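You operate a simulated robot arm through the tools that you are given. There is no shell and no other tool. Be economical: measure what you need, move in short steps, check, and stop when the job is done.

You run a simulated robot arm. Do the job below in one go: nothing can be reset, and whatever is moved stays where it is left.

Task
Rock jar 56 in the blue cradle till mixed and put it back.
Fine: slide the latch over the lid before you rock it; leave the latch open.

It is judged by the outcome, as a careful person would: the job done as asked, and still so three seconds after it is handed in. It fails if anything else is knocked over, pushed out of place, dropped, spilled or broken. A push-on lid holds only when it is set on centred and level and pressed home; a screw cap is set on level and turned clockwise until tight.

Robot
A 7-joint arm with a two-finger parallel gripper, fixed in place. Base frame: the origin is at the foot of the arm, x ahead of it, y to its left, z up; the work surface is at about z = 880. Units: mm, rad, N and s.
With the tool pointing down near the work surface it reaches from about 300 to 700 mm from the base axis. Its first joint turns from -1.152 to 1.152 rad. Payload 1.57 kg.
Tool frame: the origin (TCP) lies between the finger pads and is the grasp point; the fingertips stand 30 mm ahead of it; z points along the fingers, y is the line along which they close. The gripper opens to 110 mm. The fingers are 24 mm wide and 12 mm thick; the gripper's body (48 by 112 mm) begins 78 mm behind the TCP.
Orientation is told as [roll, pitch, yaw] about the base's x, y, z axes, in that order, counted from this pose: with the fingers straight down and closing along the base's y, the tool's x points along the base's -x, its y along +y and its z along -z.

Tools
- The arm moves only by the tool drive_tool. Its argument "targets" is a list of rows, each an object of numbers (a shift or turn left out is 0, a gripper value left out holds the last): "dx", "dy", "dz": the shift along the tool's x, y, z in mm; "ax", "ay", "az": the turn, a rotation vector about the tool's x, y, z in rad; "jaw": the finger opening in mm, from 0 to 110. In form: [{"dx": .., "dy": .., "dz": .., "ax": .., "ay": .., "az": .., "jaw": ..}, ...]. A call has 1 to 8 rows; each row is the pose to reach, as a shift and turn from the pose commanded when the call began, along the tool's axes at that moment. Rows are played at 5 a second. More than 50 mm and 0.15 rad between two rows, or a gripper value outside its range, and nothing of the call is played. A pose out of reach is approached as far as the arm can. The call stops where the force on the tool passes 40 N (or 10 N more than at its start, if that is more) or the arm is blocked; 0.2 s more then pass. The fingers move at their own pace (about 108 mm/s each) and stop on an object; they squeeze with about 37 N. The grip force told is the motor's: it shows also when the fingers shut on nothing. Time passes only in rows, and 0.2 s behind the last, so rows that repeat a pose let the fingers close. The reply holds the time, the measured pose of the TCP, the force on the tool along the base axes, the opening and the grip force, in the units named above and with some noise, and new pictures: "pictures" is both (left out), scene, wrist or none.
- Cameras (640 x 400 px; columns grow to the right, rows downward): "scene" is fixed at [178.9, -404.9, 1408.2]; the picture's right is [0.62, -0.79, 0.00], its down [-0.42, -0.33, -0.84] and it looks along [0.66, 0.52, -0.54] (base axes); focal length 285 px, centre (320, 200). "wrist" rides on the gripper at [-36, 0, -80] in the tool frame; the picture's right is [0.00, -1.00, 0.00], its down [0.97, 0.00, -0.24] and it looks along [0.24, 0.00, 0.97] (tool axes); focal length 218 px, centre (320, 200). There is no depth. A picture from a camera that has moved, and an enlarged one, comes with that camera's place and axes in the base frame and with its lens.
- close_up(camera, box): a new picture of the part [left, top, right, bottom] of that camera's present view, enlarged. No time passes.
- sign_off(): hands the job in; it is judged then, once.

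Go step by step. Nothing tells you positions but the pictures and the camera data: compare them with the known pose of the tool, close in by small moves and look again before you grip or let go. The budget is 120 turns and 150 pictures, counting those below and the enlarged ones. Unless the task says otherwise, let go and move clear before handing in, and close with one line.

The tools are called after ">>>" as a command line: name --argument value ..., lists and objects as JSON in quotes. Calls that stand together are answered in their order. drive_tool: Moves the arm, as the interface text tells. Its arguments: {"type":"object","properties":{"targets":{"type":"array"},"pictures":{"type":"string","enum":["both","scene","wrist","none"]}},"required":["targets"]} The other tools are called the same way: close_up (camera, box) takes an enlarged picture of a part of a camera's view; sign_off () hands the job in.

At the start:

```text
t: 0.0
tcp_pos: [356.6, -222.1, 1245.0]
orientation: [0.0, 0.001, -0.001]
wrist_force: [0.3, -0.3, 1.0]
finger_gap: 109.9
finger_force: 0.1
```

scene: 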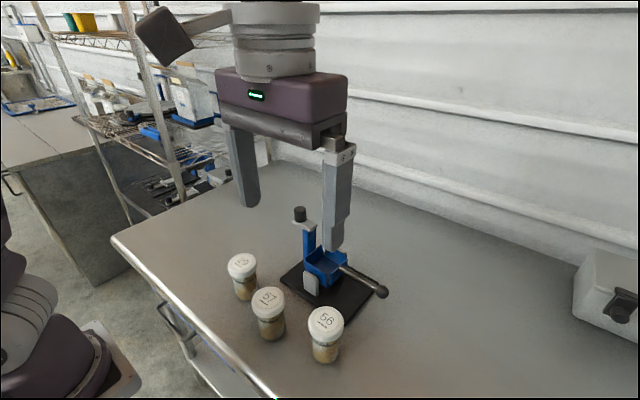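
wrist: 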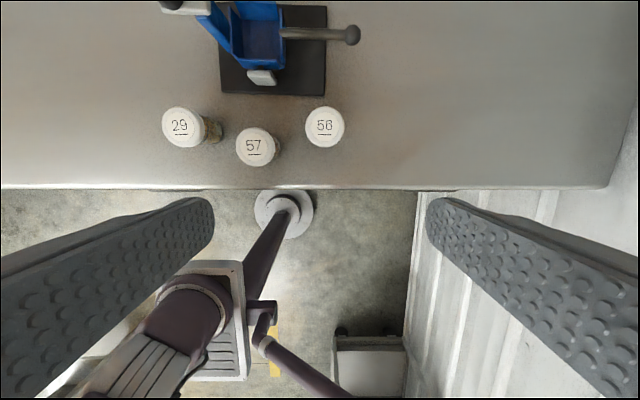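

I see three jars (29, 57, 56) in front of a blue cradle with a handle and a latch post. I'll take enlarged views to understand the fixture before moving.

>>> close_up --camera "scene" --box '[210, 190, 410, 370]'

>>> close_up --camera "wrist" --box '[150, 0, 390, 170]'

```text
2.22 times, centred on (310, 280) of scene
camera zoom: at [178.9, -404.9, 1408.2], right [0.62, -0.79, 0.0], down [-0.42, -0.33, -0.84], along [0.66, 0.52, -0.54], focal length 633 px, centre (342, 22)
```

zoom: 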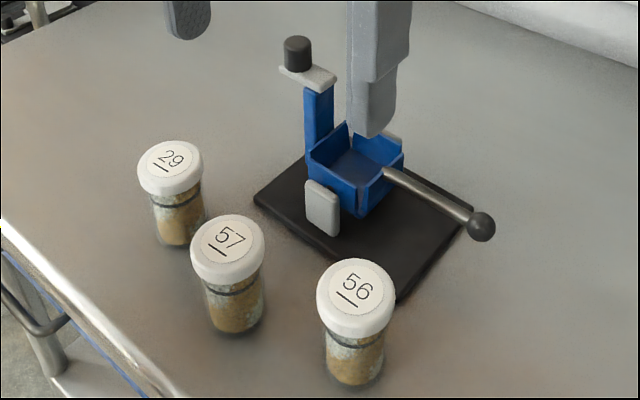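

```text
2.35 times, centred on (270, 85) of wrist
camera zoom: at [390.9, -221.4, 1326.2], right [0.0, -1.0, 0.0], down [-0.97, 0.0, 0.24], along [-0.24, 0.0, -0.97], focal length 514 px, centre (438, 471)
```

zoom: 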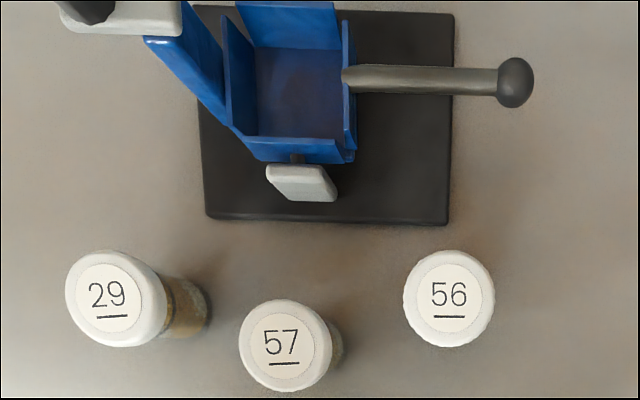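

Jar 56's lid top is at about (421, -229, 966) and the cradle is near (553, -131). I'll move above the cradle for a straight look from on top.

>>> drive_tool --targets '[{"dx": -45, "dy": 20}, {"dx": -90, "dy": 40}, {"dx": -135, "dy": 60}, {"dx": -180, "dy": 80}, {"dx": -200, "dy": 90}, {"dx": -200, "dy": 90}]'

>>> close_up --camera "wrist" --box '[200, 40, 440, 190]'

>>> close_up --camera "scene" --box '[260, 190, 400, 310]'

```text
t: 1.4
tcp_pos: [546.6, -135.8, 1245.7]
orientation: [0.0, -0.002, -0.001]
wrist_force: [0.0, 0.7, 0.8]
finger_gap: 109.8
finger_force: 0.0
out of reach, approached as far as the arm can: row 5, 6
camera wrist: at [582.0, -134.7, 1326.5], right [0.0, -1.0, 0.0], down [-0.97, 0.0, 0.24], along [-0.24, 0.0, -0.97], focal length 218 px, centre (320, 200)
```

scene: 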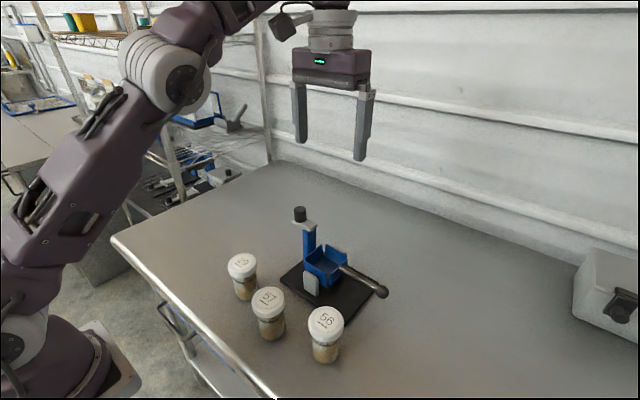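
wrist: 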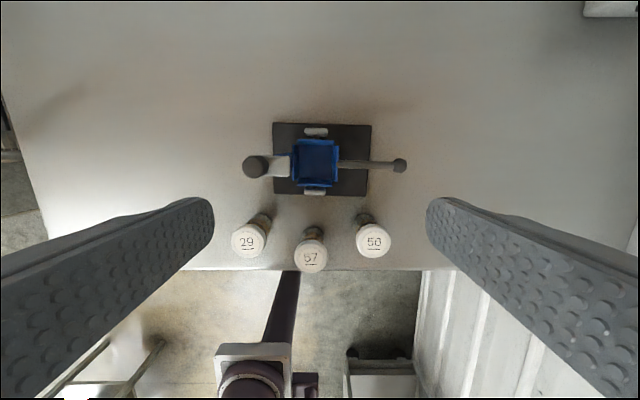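

```text
2.67 times, centred on (320, 115) of wrist
camera zoom: at [582.0, -134.7, 1326.5], right [0.0, -1.0, 0.0], down [-0.97, 0.0, 0.24], along [-0.24, 0.0, -0.97], focal length 582 px, centre (320, 427)
```

zoom: 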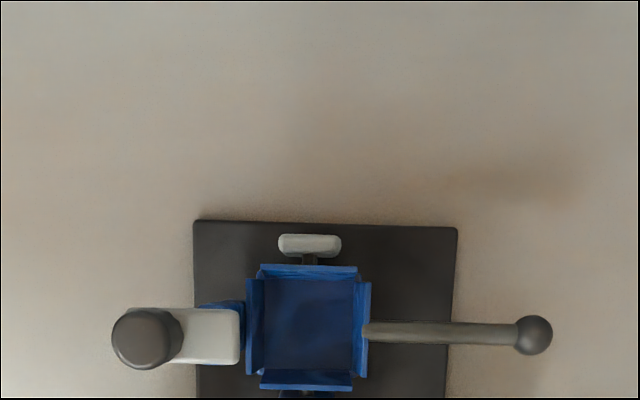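

```text
3.33 times, centred on (330, 250) of scene
camera zoom: at [178.9, -404.9, 1408.2], right [0.62, -0.79, 0.0], down [-0.42, -0.33, -0.84], along [0.66, 0.52, -0.54], focal length 949 px, centre (287, 33)
```

zoom: 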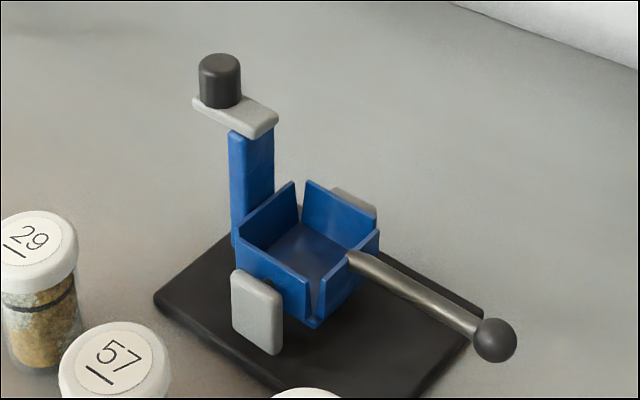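

The cradle box centre is about (555, -127), its ball handle (550, -270, 951), and the latch knob (557, -52) with its top at about z 1053. The post leaves no room for a finger on the +y side, so I'll turn the tool 90° to grip along x and move back over jar 56.

>>> drive_tool --targets '[{"dx": 20, "dy": -12, "dz": 10, "az": 0.14}, {"dx": 40, "dy": -24, "dz": 20, "az": 0.28}, {"dx": 60, "dy": -36, "dz": 30, "az": 0.42}, {"dx": 80, "dy": -48, "dz": 40, "az": 0.56}, {"dx": 100, "dy": -60, "dz": 50, "az": 0.7}, {"dx": 115, "dy": -72, "dz": 60, "az": 0.84}, {"dx": 125, "dy": -84, "dz": 70, "az": 0.98}, {"dx": 130, "dy": -95, "dz": 80, "az": 1.12}]' --pictures "none"

```text
t: 3.2
tcp_pos: [416.4, -231.6, 1164.6]
orientation: [0.001, -0.001, -1.121]
wrist_force: [-0.7, 0.4, 0.0]
finger_gap: 110.0
finger_force: 0.0
```

The turn works as expected. I'll finish it and look.

>>> drive_tool --targets '[{"az": 0.15, "jaw": 84}, {"az": 0.3}, {"az": 0.45}, {"az": 0.45}]'

```text
t: 4.2
tcp_pos: [417.0, -232.9, 1164.6]
orientation: [0.0, 0.001, -1.572]
wrist_force: [-0.3, -0.6, 0.6]
finger_gap: 83.8
finger_force: 0.1
camera wrist: at [414.8, -266.9, 1246.1], right [-1.0, 0.0, 0.0], down [0.0, 0.97, 0.24], along [0.0, 0.24, -0.97], focal length 218 px, centre (320, 200)
```

scene: 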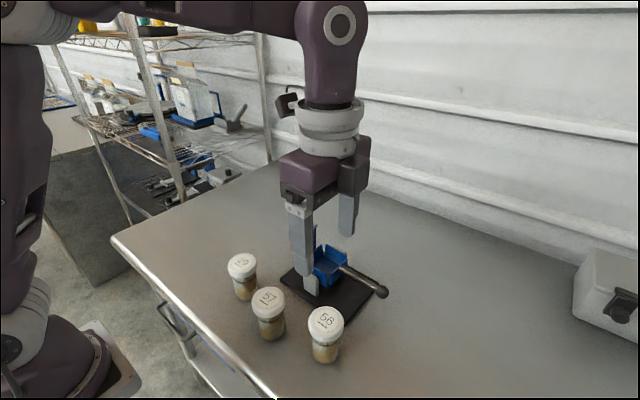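
wrist: 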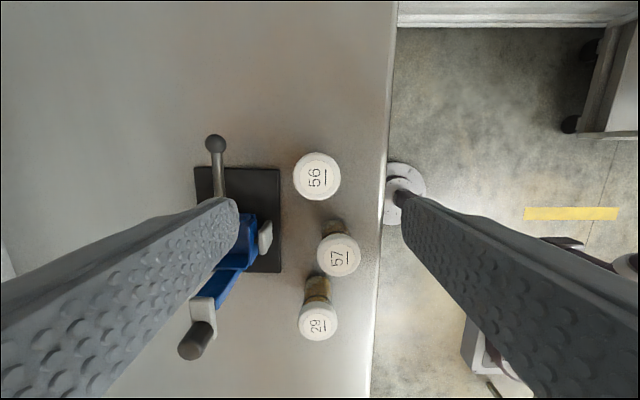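

Lid 56 is at about (419, -228). I'll centre and go down to just above it, then check.

>>> drive_tool --targets '[{"dx": 2, "dy": 1, "dz": 40}, {"dx": 5, "dy": 2, "dz": 80}, {"dx": 5, "dy": 2, "dz": 115}, {"dx": 5, "dy": 2, "dz": 145}, {"dx": 5, "dy": 2, "dz": 160}, {"dx": 5, "dy": 2, "dz": 160}]'

```text
t: 5.6
tcp_pos: [419.0, -227.6, 1003.9]
orientation: [-0.001, 0.001, -1.569]
wrist_force: [0.4, 0.8, -0.4]
finger_gap: 83.9
finger_force: 0.1
camera wrist: at [418.2, -262.0, 1085.3], right [-1.0, 0.0, 0.0], down [0.0, 0.97, 0.24], along [0.0, 0.24, -0.97], focal length 218 px, centre (320, 200)
```

scene: 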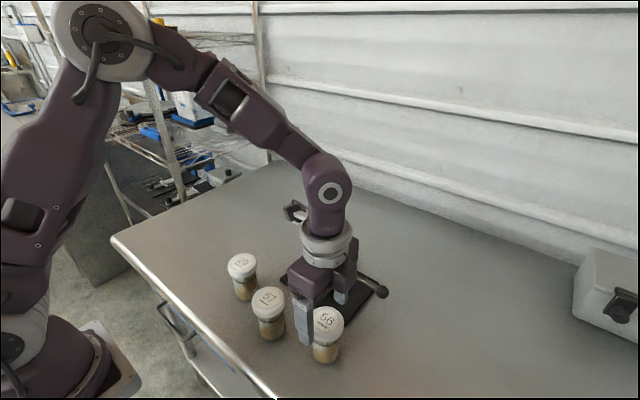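
wrist: 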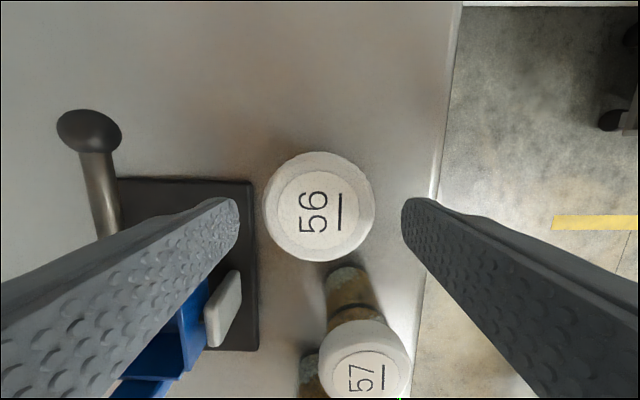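

Well centred (within about 1 mm). Going down around the lid, then closing.

>>> drive_tool --targets '[{"dx": -1, "dz": 25}, {"dx": -1, "dz": 50}, {"dx": -1, "dz": 50, "jaw": 50}, {"dx": -1, "dz": 50}, {"dx": -1, "dz": 50}, {"dx": -1, "dz": 50}]'

>>> close_up --camera "scene" --box '[260, 270, 400, 380]'

```text
t: 7.0
tcp_pos: [418.5, -228.0, 955.5]
orientation: [0.0, 0.0, -1.57]
wrist_force: [0.8, -0.9, 0.6]
finger_gap: 57.7
finger_force: 37.6
camera wrist: at [417.3, -262.9, 1037.0], right [-1.0, 0.0, 0.0], down [0.0, 0.97, 0.24], along [0.0, 0.24, -0.97], focal length 218 px, centre (320, 200)
```

scene: 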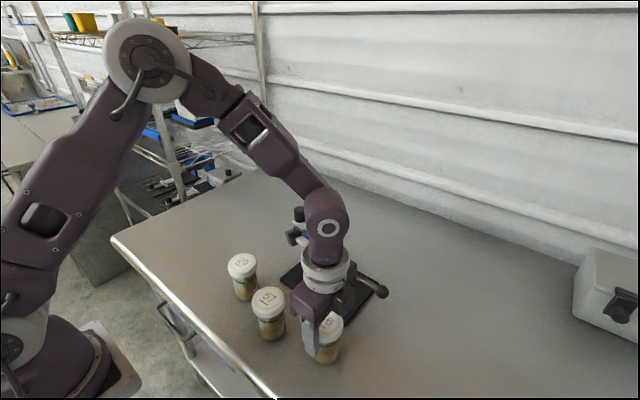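
wrist: 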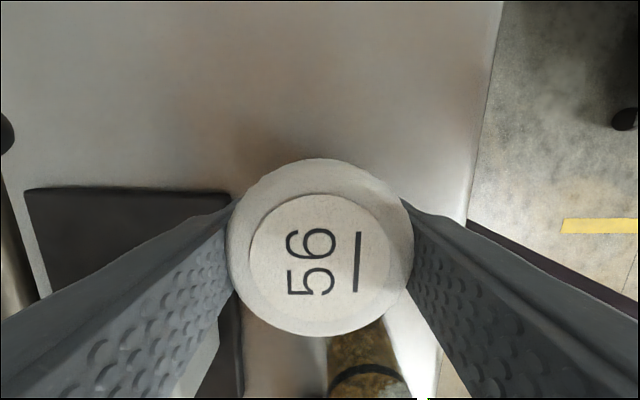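

```text
3.64 times, centred on (330, 325) of scene
camera zoom: at [178.9, -404.9, 1408.2], right [0.62, -0.79, 0.0], down [-0.42, -0.33, -0.84], along [0.66, 0.52, -0.54], focal length 1035 px, centre (284, -254)
```

zoom: 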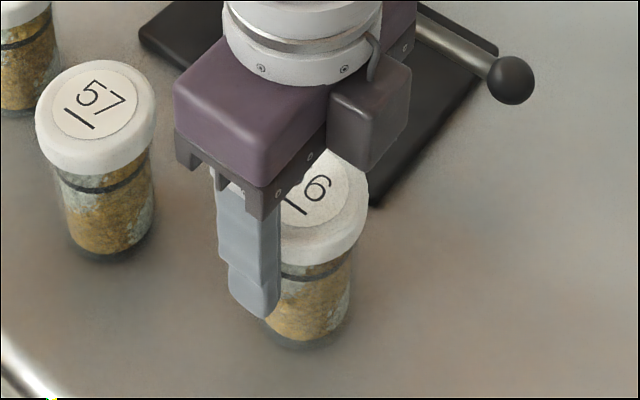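

Gripped at 57.7 mm; the home spot is TCP (418.5, -228, 955.5). I'll lift a little and check that jar and lid come up together.

>>> drive_tool --targets '[{"dz": -6}, {"dz": -12}, {"dz": -20}, {"dz": -30}, {"dz": -40}]' --pictures "none"

>>> close_up --camera "scene" --box '[260, 250, 400, 360]'

```text
t: 8.2
tcp_pos: [417.3, -227.7, 993.8]
orientation: [0.001, -0.001, -1.569]
wrist_force: [0.1, -0.8, -1.9]
finger_gap: 57.5
finger_force: 37.3
```

```text
3.64 times, centred on (330, 305) of scene
camera zoom: at [178.9, -404.9, 1408.2], right [0.62, -0.79, 0.0], down [-0.42, -0.33, -0.84], along [0.66, 0.52, -0.54], focal length 1035 px, centre (284, -182)
```

zoom: 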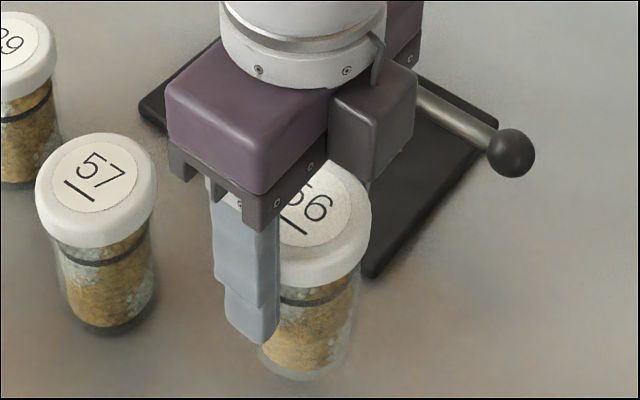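

The jar comes up whole (about 2 N). I'll raise it clear and carry it over the cradle.

>>> drive_tool --targets '[{"dz": -35}, {"dz": -70}, {"dz": -105, "dx": 10}, {"dz": -105, "dx": 30, "dy": 30}, {"dz": -105, "dx": 50, "dy": 65}, {"dz": -105, "dx": 75, "dy": 100}, {"dz": -105, "dx": 95, "dy": 130}, {"dz": -105, "dx": 100.5, "dy": 137}]' --pictures "none"

>>> drive_tool --targets '[{"dz": 20}, {"dz": 30}, {"dz": 30}]'

>>> close_up --camera "scene" --box '[260, 170, 400, 310]'

```text
t: 10.0
tcp_pos: [554.5, -126.5, 1100.2]
orientation: [-0.003, 0.001, -1.569]
wrist_force: [-0.7, -0.4, -2.3]
finger_gap: 57.8
finger_force: 37.0
```

```text
t: 10.8
tcp_pos: [554.3, -128.9, 1068.8]
orientation: [0.001, -0.001, -1.568]
wrist_force: [0.1, 0.6, -2.6]
finger_gap: 57.6
finger_force: 37.2
camera wrist: at [553.1, -162.9, 1150.9], right [-1.0, 0.0, 0.0], down [0.0, 0.97, 0.24], along [0.0, 0.24, -0.97], focal length 218 px, centre (320, 200)
```

scene: 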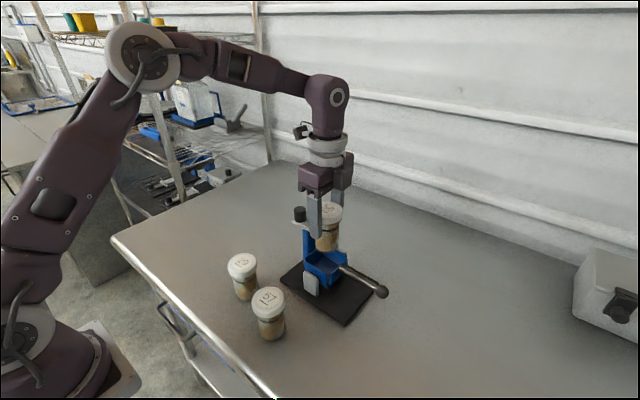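
wrist: 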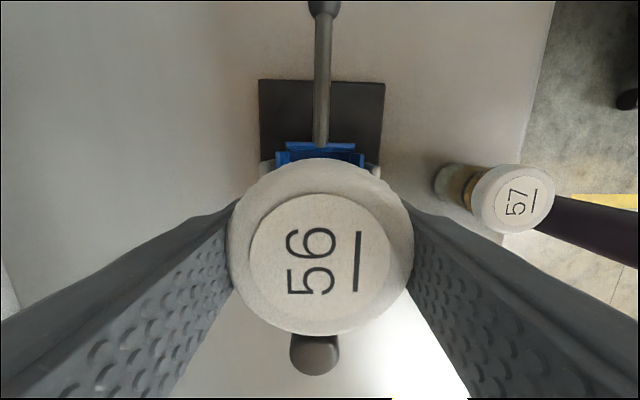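

```text
2.86 times, centred on (330, 240) of scene
camera zoom: at [179.0, -404.9, 1408.2], right [0.62, -0.79, 0.0], down [-0.42, -0.33, -0.84], along [0.66, 0.52, -0.54], focal length 814 px, centre (291, 86)
```

zoom: 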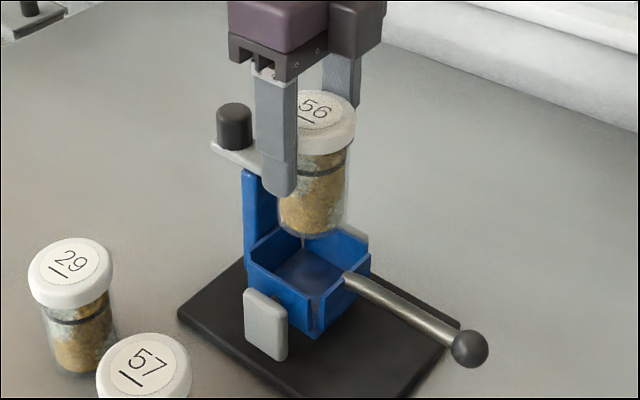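

Jar is centred over the box to within a couple of mm. Lowering in short steps.

>>> drive_tool --targets '[{"dz": 15}, {"dz": 30}, {"dz": 45}, {"dz": 50}]' --pictures "scene"

>>> close_up --camera "scene" --box '[270, 190, 390, 310]'

```text
t: 11.8
tcp_pos: [555.5, -127.1, 1019.8]
orientation: [0.001, -0.001, -1.569]
wrist_force: [0.7, 0.2, -1.6]
finger_gap: 57.6
finger_force: 36.8
```

scene: 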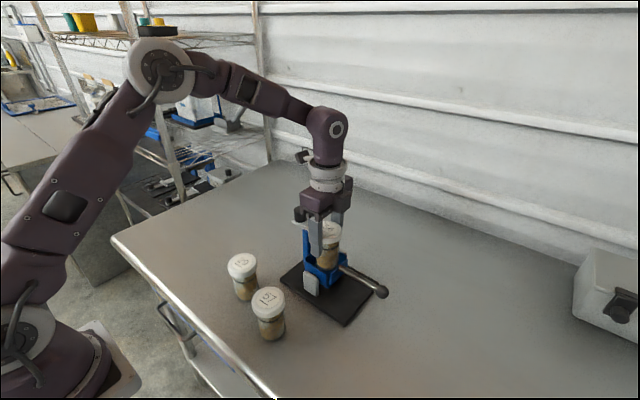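

```text
3.33 times, centred on (330, 250) of scene
camera zoom: at [179.0, -404.9, 1408.2], right [0.62, -0.79, 0.0], down [-0.42, -0.33, -0.84], along [0.66, 0.52, -0.54], focal length 949 px, centre (287, 33)
```

zoom: 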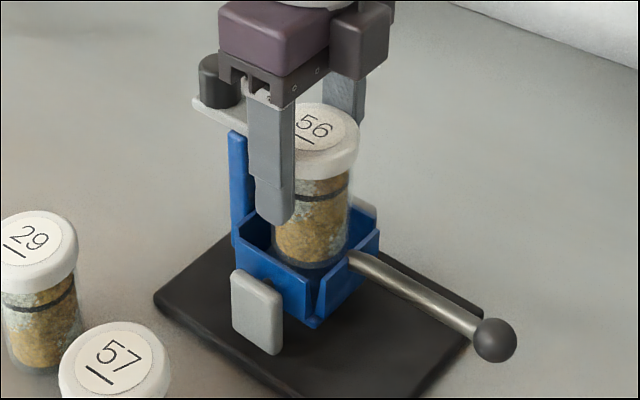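

The jar is inside the walls. Continuing down gently, watching the force.

>>> drive_tool --targets '[{"dz": 2}, {"dz": 4}, {"dz": 6}, {"dz": 8}]' --pictures "none"

```text
t: 12.8
tcp_pos: [554.7, -127.8, 1012.2]
orientation: [0.0, -0.001, -1.569]
wrist_force: [0.3, 0.5, -2.2]
finger_gap: 57.8
finger_force: 37.0
```

>>> drive_tool --targets '[{"dz": 1}, {"dz": 2}, {"dz": 3}, {"dz": 4}]' --pictures "none"

>>> close_up --camera "scene" --box '[270, 190, 390, 310]'

```text
t: 13.8
tcp_pos: [556.0, -127.4, 1007.6]
orientation: [-0.001, 0.0, -1.568]
wrist_force: [0.2, -0.6, -2.8]
finger_gap: 57.5
finger_force: 36.7
```

```text
3.33 times, centred on (330, 250) of scene
camera zoom: at [179.0, -404.9, 1408.2], right [0.62, -0.79, 0.0], down [-0.42, -0.33, -0.84], along [0.66, 0.52, -0.54], focal length 949 px, centre (287, 33)
```

zoom: 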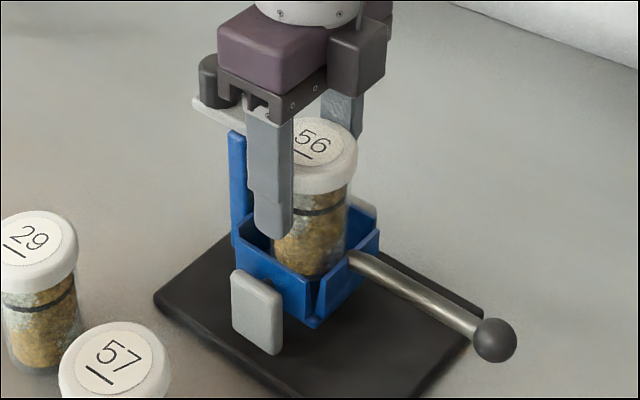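

Still hanging; the floor is lower than I took it to be. Continuing.

>>> drive_tool --targets '[{"dz": 1}, {"dz": 2}, {"dz": 3}, {"dz": 4}]' --pictures "none"

>>> drive_tool --targets '[{"dz": 1}, {"dz": 2}, {"dz": 3}]' --pictures "none"

```text
t: 14.8
tcp_pos: [555.3, -127.9, 1004.3]
orientation: [0.0, 0.0, -1.569]
wrist_force: [0.3, 1.2, -2.5]
finger_gap: 57.7
finger_force: 36.8
```

```text
t: 15.6
tcp_pos: [554.5, -127.8, 1001.0]
orientation: [0.001, 0.001, -1.57]
wrist_force: [0.9, 0.0, -2.7]
finger_gap: 57.7
finger_force: 37.3
```

>>> drive_tool --targets '[{"dz": 1}, {"dz": 2}, {"dz": 3}]' --pictures "none"

>>> close_up --camera "scene" --box '[270, 190, 390, 310]'

```text
t: 16.4
tcp_pos: [555.0, -127.7, 997.9]
orientation: [0.001, -0.001, -1.57]
wrist_force: [0.9, -0.5, -2.7]
finger_gap: 57.7
finger_force: 37.2
```

```text
3.33 times, centred on (330, 250) of scene
camera zoom: at [179.0, -404.9, 1408.2], right [0.62, -0.79, 0.0], down [-0.42, -0.33, -0.84], along [0.66, 0.52, -0.54], focal length 949 px, centre (287, 33)
```

zoom: 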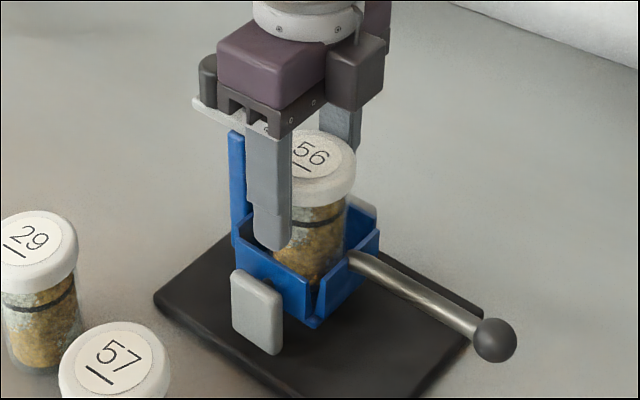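

>>> drive_tool --targets '[{"dz": 1}, {"dz": 2}, {"dz": 3}]' --pictures "none"

>>> drive_tool --targets '[{"dz": 1}, {"dz": 2}]' --pictures "none"

>>> close_up --camera "scene" --box '[290, 220, 370, 290]'

```text
t: 17.2
tcp_pos: [555.2, -126.9, 995.9]
orientation: [0.002, -0.001, -1.57]
wrist_force: [-2.7, 1.4, 17.2]
finger_gap: 57.9
finger_force: 36.8
```

```text
t: 17.8
tcp_pos: [556.3, -127.2, 994.5]
orientation: [0.005, -0.001, -1.57]
wrist_force: [-2.5, 1.6, 8.0]
finger_gap: 58.0
finger_force: 37.3
stopped in row 2: the force on the tool passed its limit (the readings are from after the stop); the commanded pose is now the measured one
```

```text
5.71 times, centred on (330, 255) of scene
camera zoom: at [178.7, -404.8, 1408.3], right [0.62, -0.79, 0.0], down [-0.42, -0.33, -0.84], along [0.66, 0.52, -0.54], focal length 1627 px, centre (263, -114)
```

zoom: 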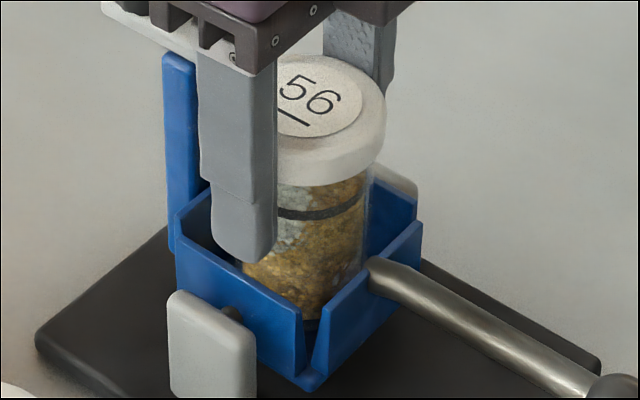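

Contact at TCP z about 995: the jar sits on the cradle floor, lid top near 1005, just under the latch plate. I'll let go and rise.

>>> drive_tool --targets '[{"dz": -0.5, "jaw": 70}, {"dz": -0.5}, {"dz": -0.5}, {"dz": -15}, {"dz": -45}, {"dz": -80}, {"dz": -110}, {"dz": -110}]'

>>> close_up --camera "scene" --box '[270, 190, 390, 310]'

```text
t: 19.6
tcp_pos: [556.2, -126.8, 1104.0]
orientation: [0.007, -0.001, -1.566]
wrist_force: [0.3, -0.2, 0.2]
finger_gap: 70.1
finger_force: 0.0
camera wrist: at [553.5, -162.2, 1184.2], right [-1.0, 0.0, -0.01], down [0.0, 0.97, 0.24], along [0.0, 0.24, -0.97], focal length 218 px, centre (320, 200)
```

scene: 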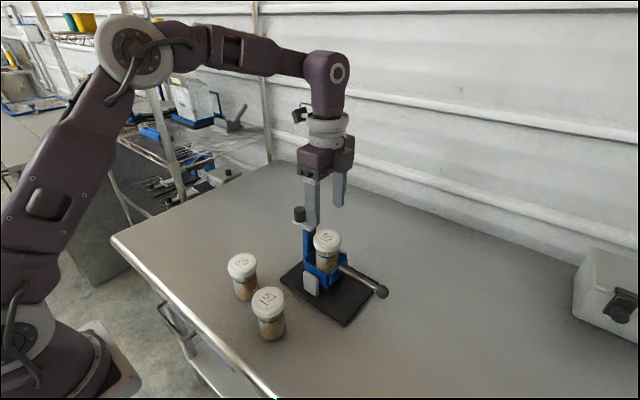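
wrist: 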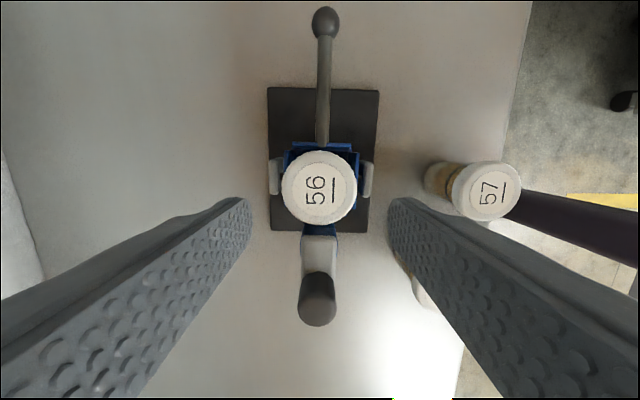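

```text
3.33 times, centred on (330, 250) of scene
camera zoom: at [178.9, -404.9, 1408.2], right [0.62, -0.79, 0.0], down [-0.42, -0.33, -0.84], along [0.66, 0.52, -0.54], focal length 949 px, centre (287, 33)
```

zoom: 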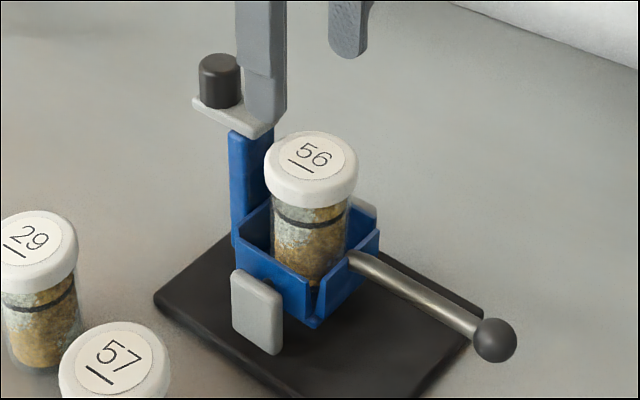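

The jar stands level in the cradle. Next is the latch knob at about (556, -51, top 1053): I'll move over it, then down around it.

>>> drive_tool --targets '[{"dx": 40, "jaw": 64, "ax": 0, "ay": 0}, {"dx": 75}, {"dx": 75, "dz": 20}, {"dx": 75, "dz": 20}]'

>>> close_up --camera "scene" --box '[260, 160, 380, 260]'

```text
t: 20.6
tcp_pos: [555.4, -50.4, 1083.5]
orientation: [0.004, -0.002, -1.57]
wrist_force: [0.5, 0.0, 0.0]
finger_gap: 64.2
finger_force: 0.1
camera wrist: at [553.7, -86.9, 1164.4], right [-1.0, 0.0, -0.01], down [0.0, 0.97, 0.24], along [0.0, 0.24, -0.97], focal length 218 px, centre (320, 200)
```

scene: 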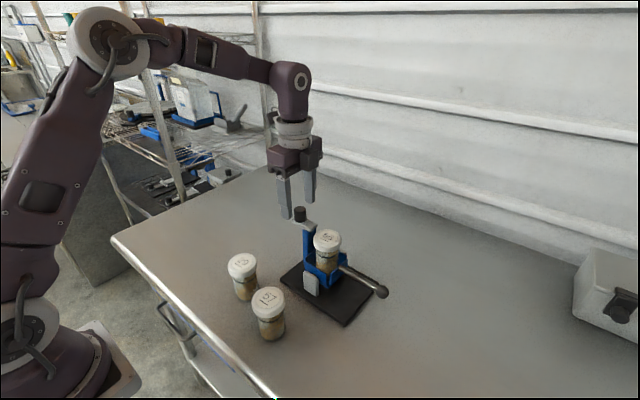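
wrist: 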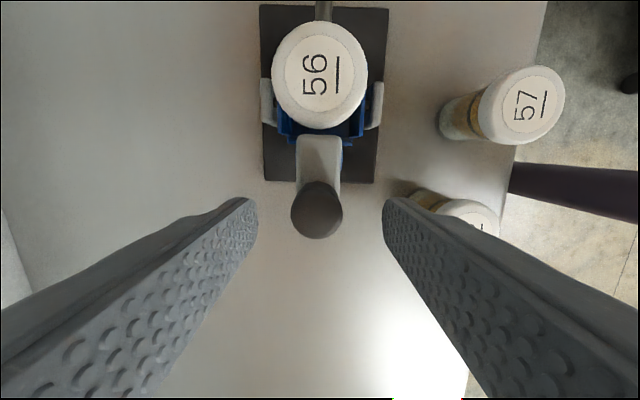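

```text
4.00 times, centred on (320, 210) of scene
camera zoom: at [178.9, -404.9, 1408.2], right [0.62, -0.79, 0.0], down [-0.42, -0.33, -0.84], along [0.66, 0.52, -0.54], focal length 1139 px, centre (320, 160)
```

zoom: 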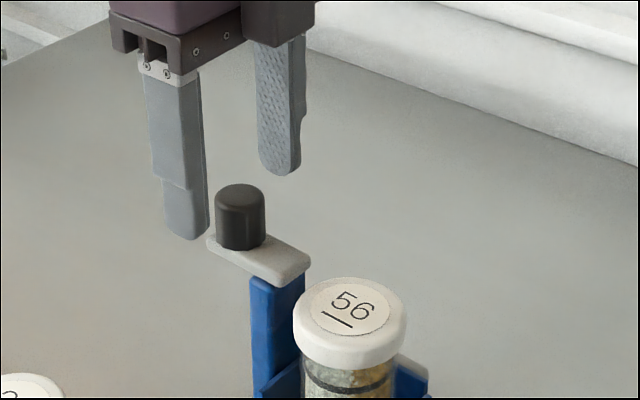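

Knob is centred between the fingers (about 27 mm across). Lowering and gripping it.

>>> drive_tool --targets '[{"dx": -1, "dz": 14}, {"dx": -1, "dz": 26}, {"dx": -1, "dz": 26, "jaw": 15}, {"dx": -1, "dz": 26}, {"dx": -1, "dz": 26}]' --pictures "wrist"

>>> close_up --camera "scene" --box '[260, 160, 380, 260]'

```text
t: 21.8
tcp_pos: [556.1, -55.0, 1057.2]
orientation: [0.005, -0.002, -1.569]
wrist_force: [9.9, -0.6, -0.7]
finger_gap: 27.6
finger_force: 37.1
camera wrist: at [554.5, -88.7, 1138.6], right [-1.0, 0.0, -0.01], down [0.0, 0.97, 0.24], along [0.01, 0.24, -0.97], focal length 218 px, centre (320, 200)
```

wrist: 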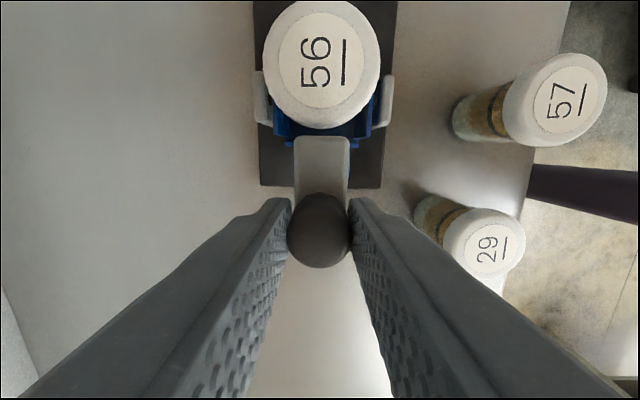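

```text
4.00 times, centred on (320, 210) of scene
camera zoom: at [179.2, -404.9, 1408.2], right [0.62, -0.79, 0.0], down [-0.42, -0.33, -0.84], along [0.66, 0.52, -0.54], focal length 1139 px, centre (320, 160)
```

zoom: 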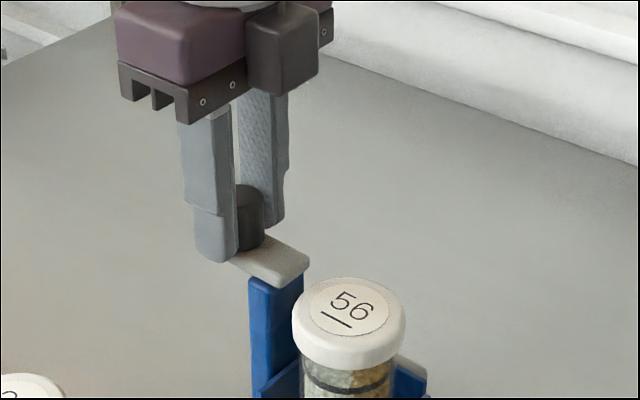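

Knob gripped. Sliding the latch in -y over the lid in small steps.

>>> drive_tool --targets '[{"dy": 0.5, "dx": -4}, {"dy": 1, "dx": -9}, {"dy": 1, "dx": -14}, {"dy": 1, "dx": -19}]' --pictures "wrist"

>>> close_up --camera "scene" --box '[260, 160, 380, 260]'

```text
t: 22.8
tcp_pos: [555.9, -73.2, 1058.0]
orientation: [0.002, -0.003, -1.568]
wrist_force: [-9.0, 0.3, 0.6]
finger_gap: 27.5
finger_force: 37.0
camera wrist: at [554.4, -108.0, 1138.4], right [-1.0, 0.0, 0.0], down [0.0, 0.97, 0.24], along [0.0, 0.24, -0.97], focal length 218 px, centre (320, 200)
```

wrist: 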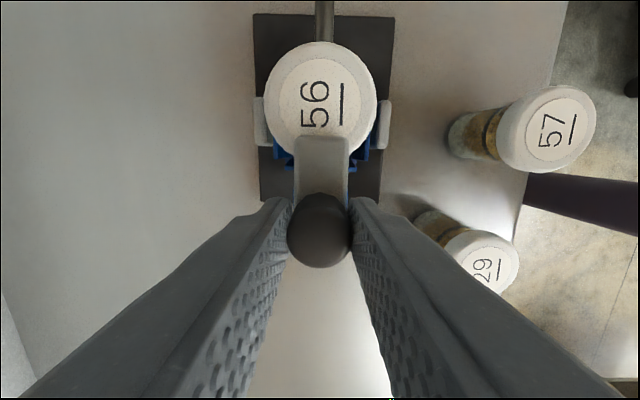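

```text
4.00 times, centred on (320, 210) of scene
camera zoom: at [178.6, -404.9, 1408.3], right [0.62, -0.79, 0.0], down [-0.42, -0.33, -0.84], along [0.66, 0.52, -0.54], focal length 1139 px, centre (320, 160)
```

zoom: 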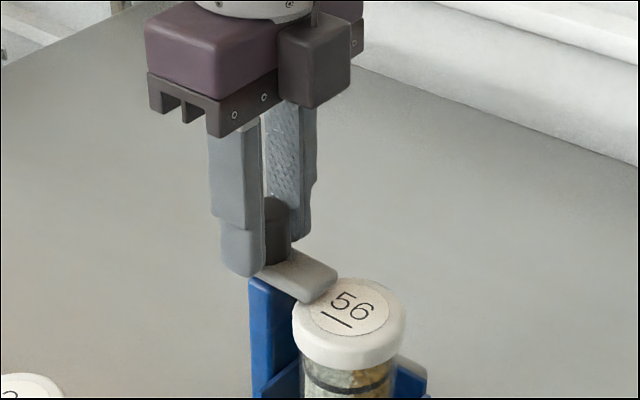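

It slides freely above the lid. Continuing toward its stop.

>>> drive_tool --targets '[{"dy": -0.5, "dx": -5}, {"dy": -0.5, "dx": -10}, {"dy": -0.5, "dx": -15}, {"dy": -0.5, "dx": -20}, {"dy": -0.5, "dx": -24}, {"dy": -0.5, "dx": -28}]' --pictures "wrist"

>>> close_up --camera "scene" --box '[260, 160, 380, 260]'

```text
t: 24.2
tcp_pos: [554.7, -100.3, 1058.7]
orientation: [0.003, -0.001, -1.571]
wrist_force: [-17.6, 17.2, 12.5]
finger_gap: 27.6
finger_force: 37.0
camera wrist: at [554.1, -135.0, 1141.0], right [-1.0, 0.0, 0.0], down [0.0, 0.97, 0.24], along [0.0, 0.24, -0.97], focal length 218 px, centre (320, 200)
```

wrist: 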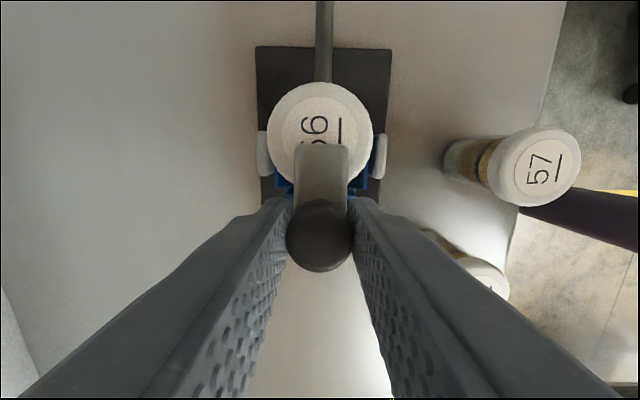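

```text
4.00 times, centred on (320, 210) of scene
camera zoom: at [178.2, -404.4, 1408.5], right [0.62, -0.79, 0.0], down [-0.42, -0.33, -0.84], along [0.66, 0.52, -0.54], focal length 1139 px, centre (320, 160)
```

zoom: 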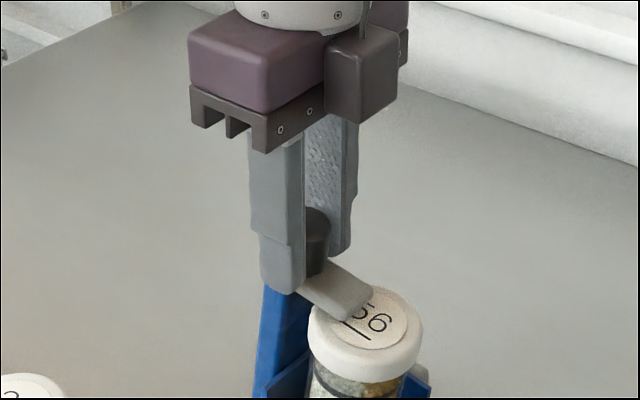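

The latch reached its stop and then the whole cradle began to tip toward -y a little. I'll ease off, release the knob in place and look at where the cradle settles.

>>> drive_tool --targets '[{"dx": 1}, {"dx": 1, "jaw": 50}, {"dx": 1}, {"dx": 1, "dz": -15}, {"dx": 1, "dz": -40}, {"dx": 1, "dz": -60}]' --pictures "wrist"

>>> close_up --camera "scene" --box '[270, 190, 410, 310]'

```text
t: 25.6
tcp_pos: [555.6, -97.8, 1120.4]
orientation: [0.004, -0.002, -1.569]
wrist_force: [0.4, -0.1, -0.4]
finger_gap: 50.1
finger_force: 0.0
camera wrist: at [554.6, -133.8, 1201.2], right [-1.0, 0.0, -0.01], down [0.0, 0.97, 0.24], along [0.0, 0.24, -0.97], focal length 218 px, centre (320, 200)
```

wrist: 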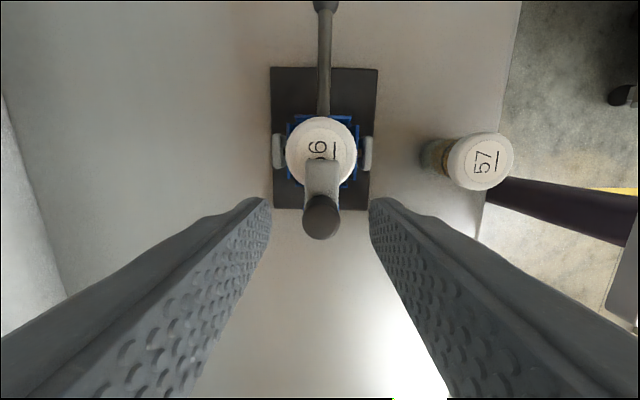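

```text
3.33 times, centred on (340, 250) of scene
camera zoom: at [178.9, -404.9, 1408.2], right [0.62, -0.79, 0.0], down [-0.42, -0.33, -0.84], along [0.66, 0.52, -0.54], focal length 949 px, centre (253, 33)
```

zoom: 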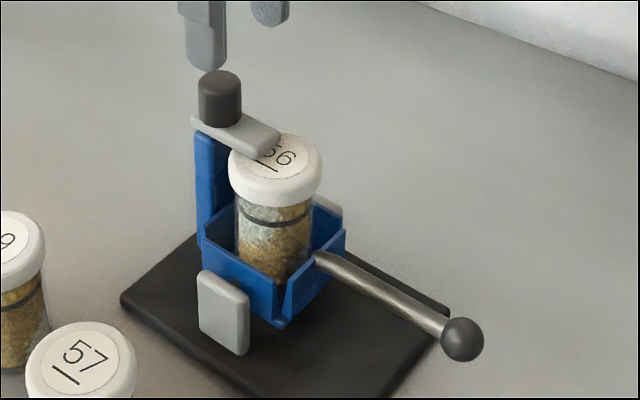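

The cradle swung back level by itself and the latch plate now covers half the lid. Next I'll move to the ball handle at about (550.5, -269, 951).

>>> drive_tool --targets '[{"dx": -45, "dy": -2}, {"dx": -90, "dy": -4}, {"dx": -135, "dy": -5}, {"dx": -171, "dy": -5}, {"dx": -171, "dy": -5, "dz": 45}, {"dx": -171, "dy": -5, "dz": 85}, {"dx": -171, "dy": -5, "dz": 110}, {"dx": -171, "dy": -5, "dz": 110}]'

>>> close_up --camera "scene" --box '[290, 210, 430, 320]'

```text
t: 27.4
tcp_pos: [551.1, -270.4, 1008.2]
orientation: [0.006, -0.001, -1.568]
wrist_force: [0.4, 0.7, -0.4]
finger_gap: 50.2
finger_force: 0.0
camera wrist: at [549.6, -305.9, 1089.1], right [-1.0, 0.0, -0.01], down [0.0, 0.97, 0.24], along [0.0, 0.24, -0.97], focal length 218 px, centre (320, 200)
```

scene: 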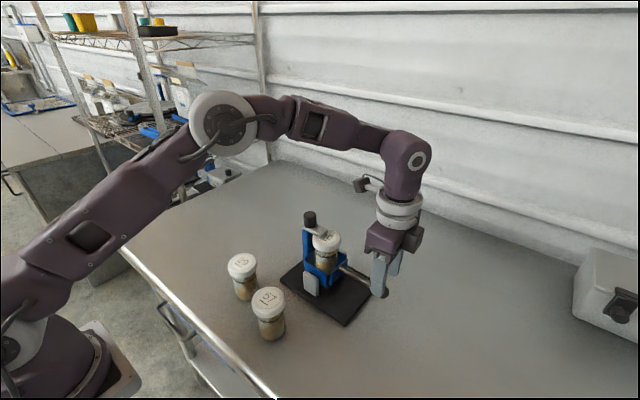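
wrist: 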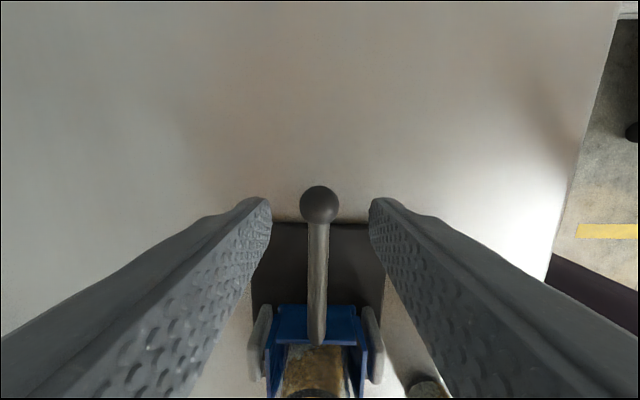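

```text
3.64 times, centred on (360, 265) of scene
camera zoom: at [178.9, -404.9, 1408.2], right [0.62, -0.79, 0.0], down [-0.42, -0.33, -0.84], along [0.66, 0.52, -0.54], focal length 1035 px, centre (174, -36)
```

zoom: 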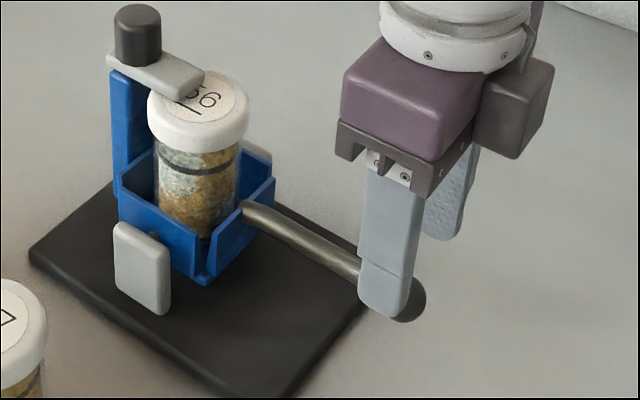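

The contents are clearly unmixed (grey-green above brown). I'll lower onto the ball and grip it along x, so it can roll between the pads while I swing it.

>>> drive_tool --targets '[{"dx": 2, "dy": -0.5, "dz": 20}, {"dx": 2, "dy": -0.5, "dz": 43}, {"dx": 2, "dy": -0.5, "dz": 43, "jaw": 12}, {"dx": 2, "dy": -0.5, "dz": 43}, {"dx": 2, "dy": -0.5, "dz": 43}]' --pictures "wrist"

>>> close_up --camera "scene" --box '[290, 210, 430, 320]'

```text
t: 28.6
tcp_pos: [550.1, -269.1, 964.5]
orientation: [0.006, -0.001, -1.57]
wrist_force: [1.6, 0.3, 0.0]
finger_gap: 25.3
finger_force: 36.7
camera wrist: at [550.1, -303.3, 1046.8], right [-1.0, 0.0, -0.01], down [0.0, 0.97, 0.24], along [0.01, 0.24, -0.97], focal length 218 px, centre (320, 200)
```

wrist: 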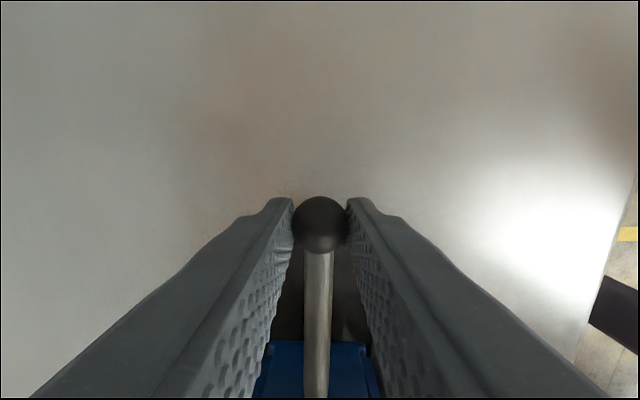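

```text
3.64 times, centred on (360, 265) of scene
camera zoom: at [178.9, -404.9, 1408.2], right [0.62, -0.79, 0.0], down [-0.42, -0.33, -0.84], along [0.66, 0.52, -0.54], focal length 1035 px, centre (174, -36)
```

zoom: 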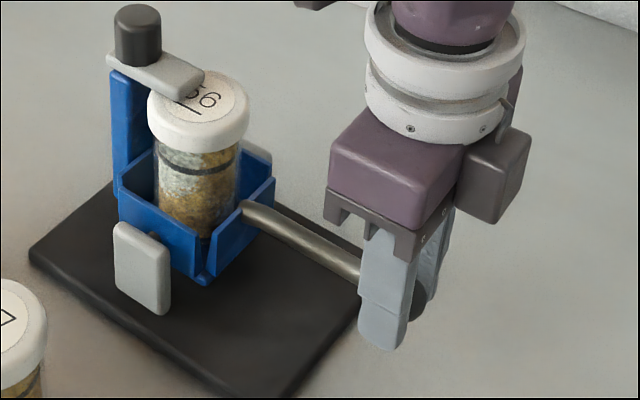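

Ball gripped (25 mm). First a slow test swing upward along the arc about the pivot (y -127, z 929).

>>> drive_tool --targets '[{"dx": 2.9, "dz": -14.1}, {"dx": 7.2, "dz": -27.8}, {"dx": 12.8, "dz": -41}]' --pictures "wrist"

>>> close_up --camera "scene" --box '[270, 190, 430, 320]'

```text
t: 29.4
tcp_pos: [552.4, -254.9, 1008.9]
orientation: [0.005, -0.001, -1.568]
wrist_force: [0.7, 3.9, -16.9]
finger_gap: 25.4
finger_force: 36.6
camera wrist: at [550.7, -289.5, 1088.4], right [-1.0, 0.0, 0.0], down [0.0, 0.97, 0.24], along [0.0, 0.24, -0.97], focal length 218 px, centre (320, 200)
```

wrist: 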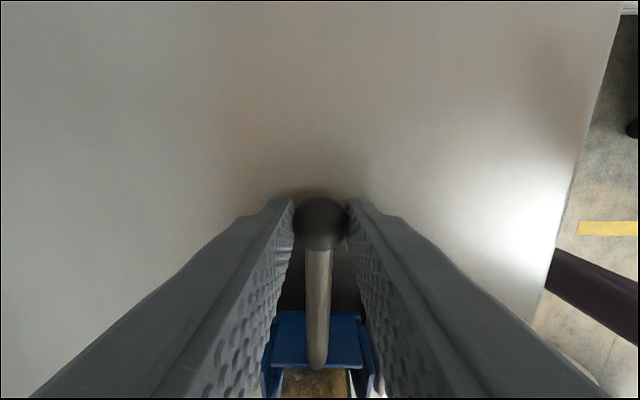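

```text
3.08 times, centred on (350, 255) of scene
camera zoom: at [179.2, -404.9, 1408.2], right [0.62, -0.79, 0.0], down [-0.42, -0.33, -0.84], along [0.66, 0.52, -0.54], focal length 876 px, centre (228, 31)
```

zoom: 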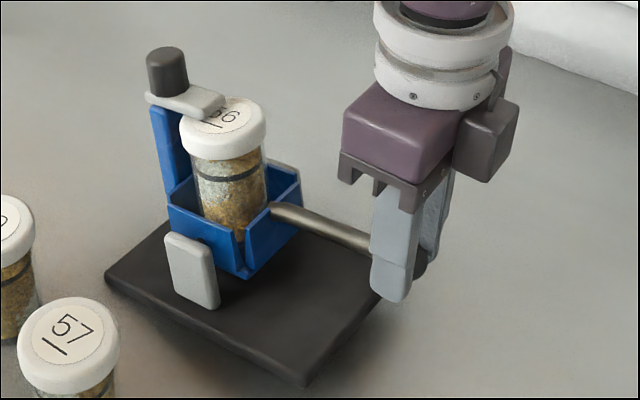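

The handle follows with a spring-like resistance (17 N). Now one full gentle cycle: up to about 0.45 rad, down to about -0.25, back to level.

>>> drive_tool --targets '[{"dx": 7, "dz": -12.6}, {"dx": 11, "dz": -18.5}, {"dx": 0, "dz": 0}, {"dx": -5.6, "dz": 13.2}, {"dx": -12.8, "dz": 41}, {"dx": -14.4, "dz": 65}, {"dx": -14, "dz": 76}, {"dx": -12.8, "dz": 41}]' --pictures "none"

>>> close_up --camera "scene" --box '[270, 190, 430, 320]'

```text
t: 31.2
tcp_pos: [551.5, -267.7, 965.4]
orientation: [0.006, -0.003, -1.567]
wrist_force: [5.4, -6.1, -4.5]
finger_gap: 25.2
finger_force: 36.8
```

```text
3.08 times, centred on (350, 255) of scene
camera zoom: at [179.2, -405.1, 1408.1], right [0.62, -0.79, 0.0], down [-0.42, -0.33, -0.84], along [0.66, 0.52, -0.54], focal length 876 px, centre (228, 31)
```

zoom: 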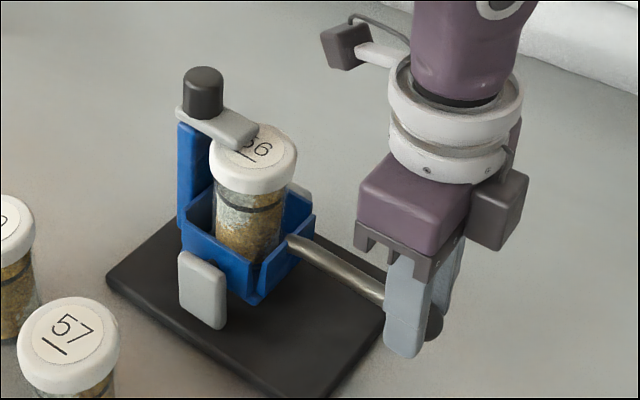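

Full swing works without slipping. Repeating several cycles, then checking the contents.

>>> drive_tool --targets '[{"dx": 12.8, "dz": -41}, {"dx": 23.8, "dz": -59.5}, {"dx": 5, "dz": -21}, {"dx": -1.5, "dz": 14.3}, {"dx": -1, "dz": 37}, {"dx": 0, "dz": 0}]' --pictures "none"

>>> drive_tool --targets '[{"dx": 12.8, "dz": -41}, {"dx": 23.8, "dz": -59.5}, {"dx": 5, "dz": -21}, {"dx": -1.5, "dz": 14.3}, {"dx": -1, "dz": 37}, {"dx": 0, "dz": 0}]' --pictures "none"

>>> drive_tool --targets '[{"dx": 12.8, "dz": -41}, {"dx": 23.8, "dz": -59.5}, {"dx": 5, "dz": -21}, {"dx": -1.5, "dz": 14.3}, {"dx": -1, "dz": 37}, {"dx": 0, "dz": 0}]' --pictures "none"

>>> close_up --camera "scene" --box '[290, 210, 390, 290]'

```text
t: 32.6
tcp_pos: [552.3, -270.6, 965.6]
orientation: [0.007, -0.005, -1.569]
wrist_force: [0.5, -1.6, -4.9]
finger_gap: 25.5
finger_force: 37.2
```

```text
t: 34.0
tcp_pos: [552.2, -267.2, 964.8]
orientation: [0.005, -0.003, -1.569]
wrist_force: [1.4, -2.3, -2.1]
finger_gap: 25.7
finger_force: 19.0
```

```text
t: 35.4
tcp_pos: [553.1, -268.4, 965.4]
orientation: [0.009, -0.001, -1.568]
wrist_force: [3.7, 0.0, -5.1]
finger_gap: 25.5
finger_force: 37.1
```

```text
5.00 times, centred on (340, 250) of scene
camera zoom: at [179.1, -404.9, 1408.2], right [0.62, -0.79, 0.0], down [-0.42, -0.33, -0.84], along [0.66, 0.52, -0.54], focal length 1424 px, centre (220, -50)
```

zoom: 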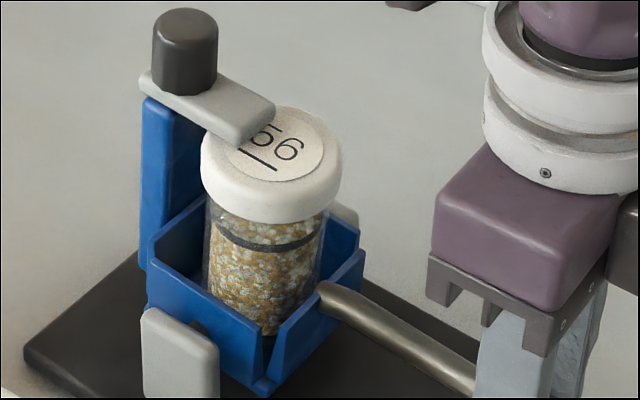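

The contents now look evenly speckled, clearly changed. One more cycle to see whether it changes any further.

>>> drive_tool --targets '[{"dx": 12.8, "dz": -41}, {"dx": 23.8, "dz": -59.5}, {"dx": 5, "dz": -21}, {"dx": -1.5, "dz": 14.3}, {"dx": -1, "dz": 37}, {"dx": 0, "dz": 0}, {"dx": 0, "dz": 0}]' --pictures "none"

>>> close_up --camera "scene" --box '[290, 210, 390, 290]'

```text
t: 37.0
tcp_pos: [552.7, -271.1, 964.1]
orientation: [0.007, -0.006, -1.568]
wrist_force: [5.6, -2.3, -2.6]
finger_gap: 25.6
finger_force: 37.1
```

```text
5.00 times, centred on (340, 250) of scene
camera zoom: at [179.1, -405.0, 1408.2], right [0.62, -0.79, 0.0], down [-0.42, -0.33, -0.84], along [0.66, 0.52, -0.54], focal length 1424 px, centre (220, -50)
```

zoom: 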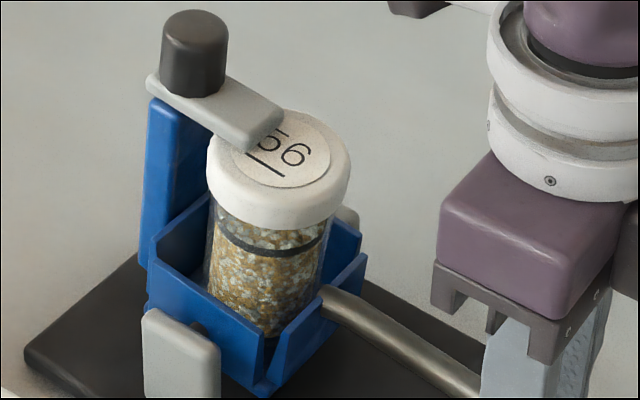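

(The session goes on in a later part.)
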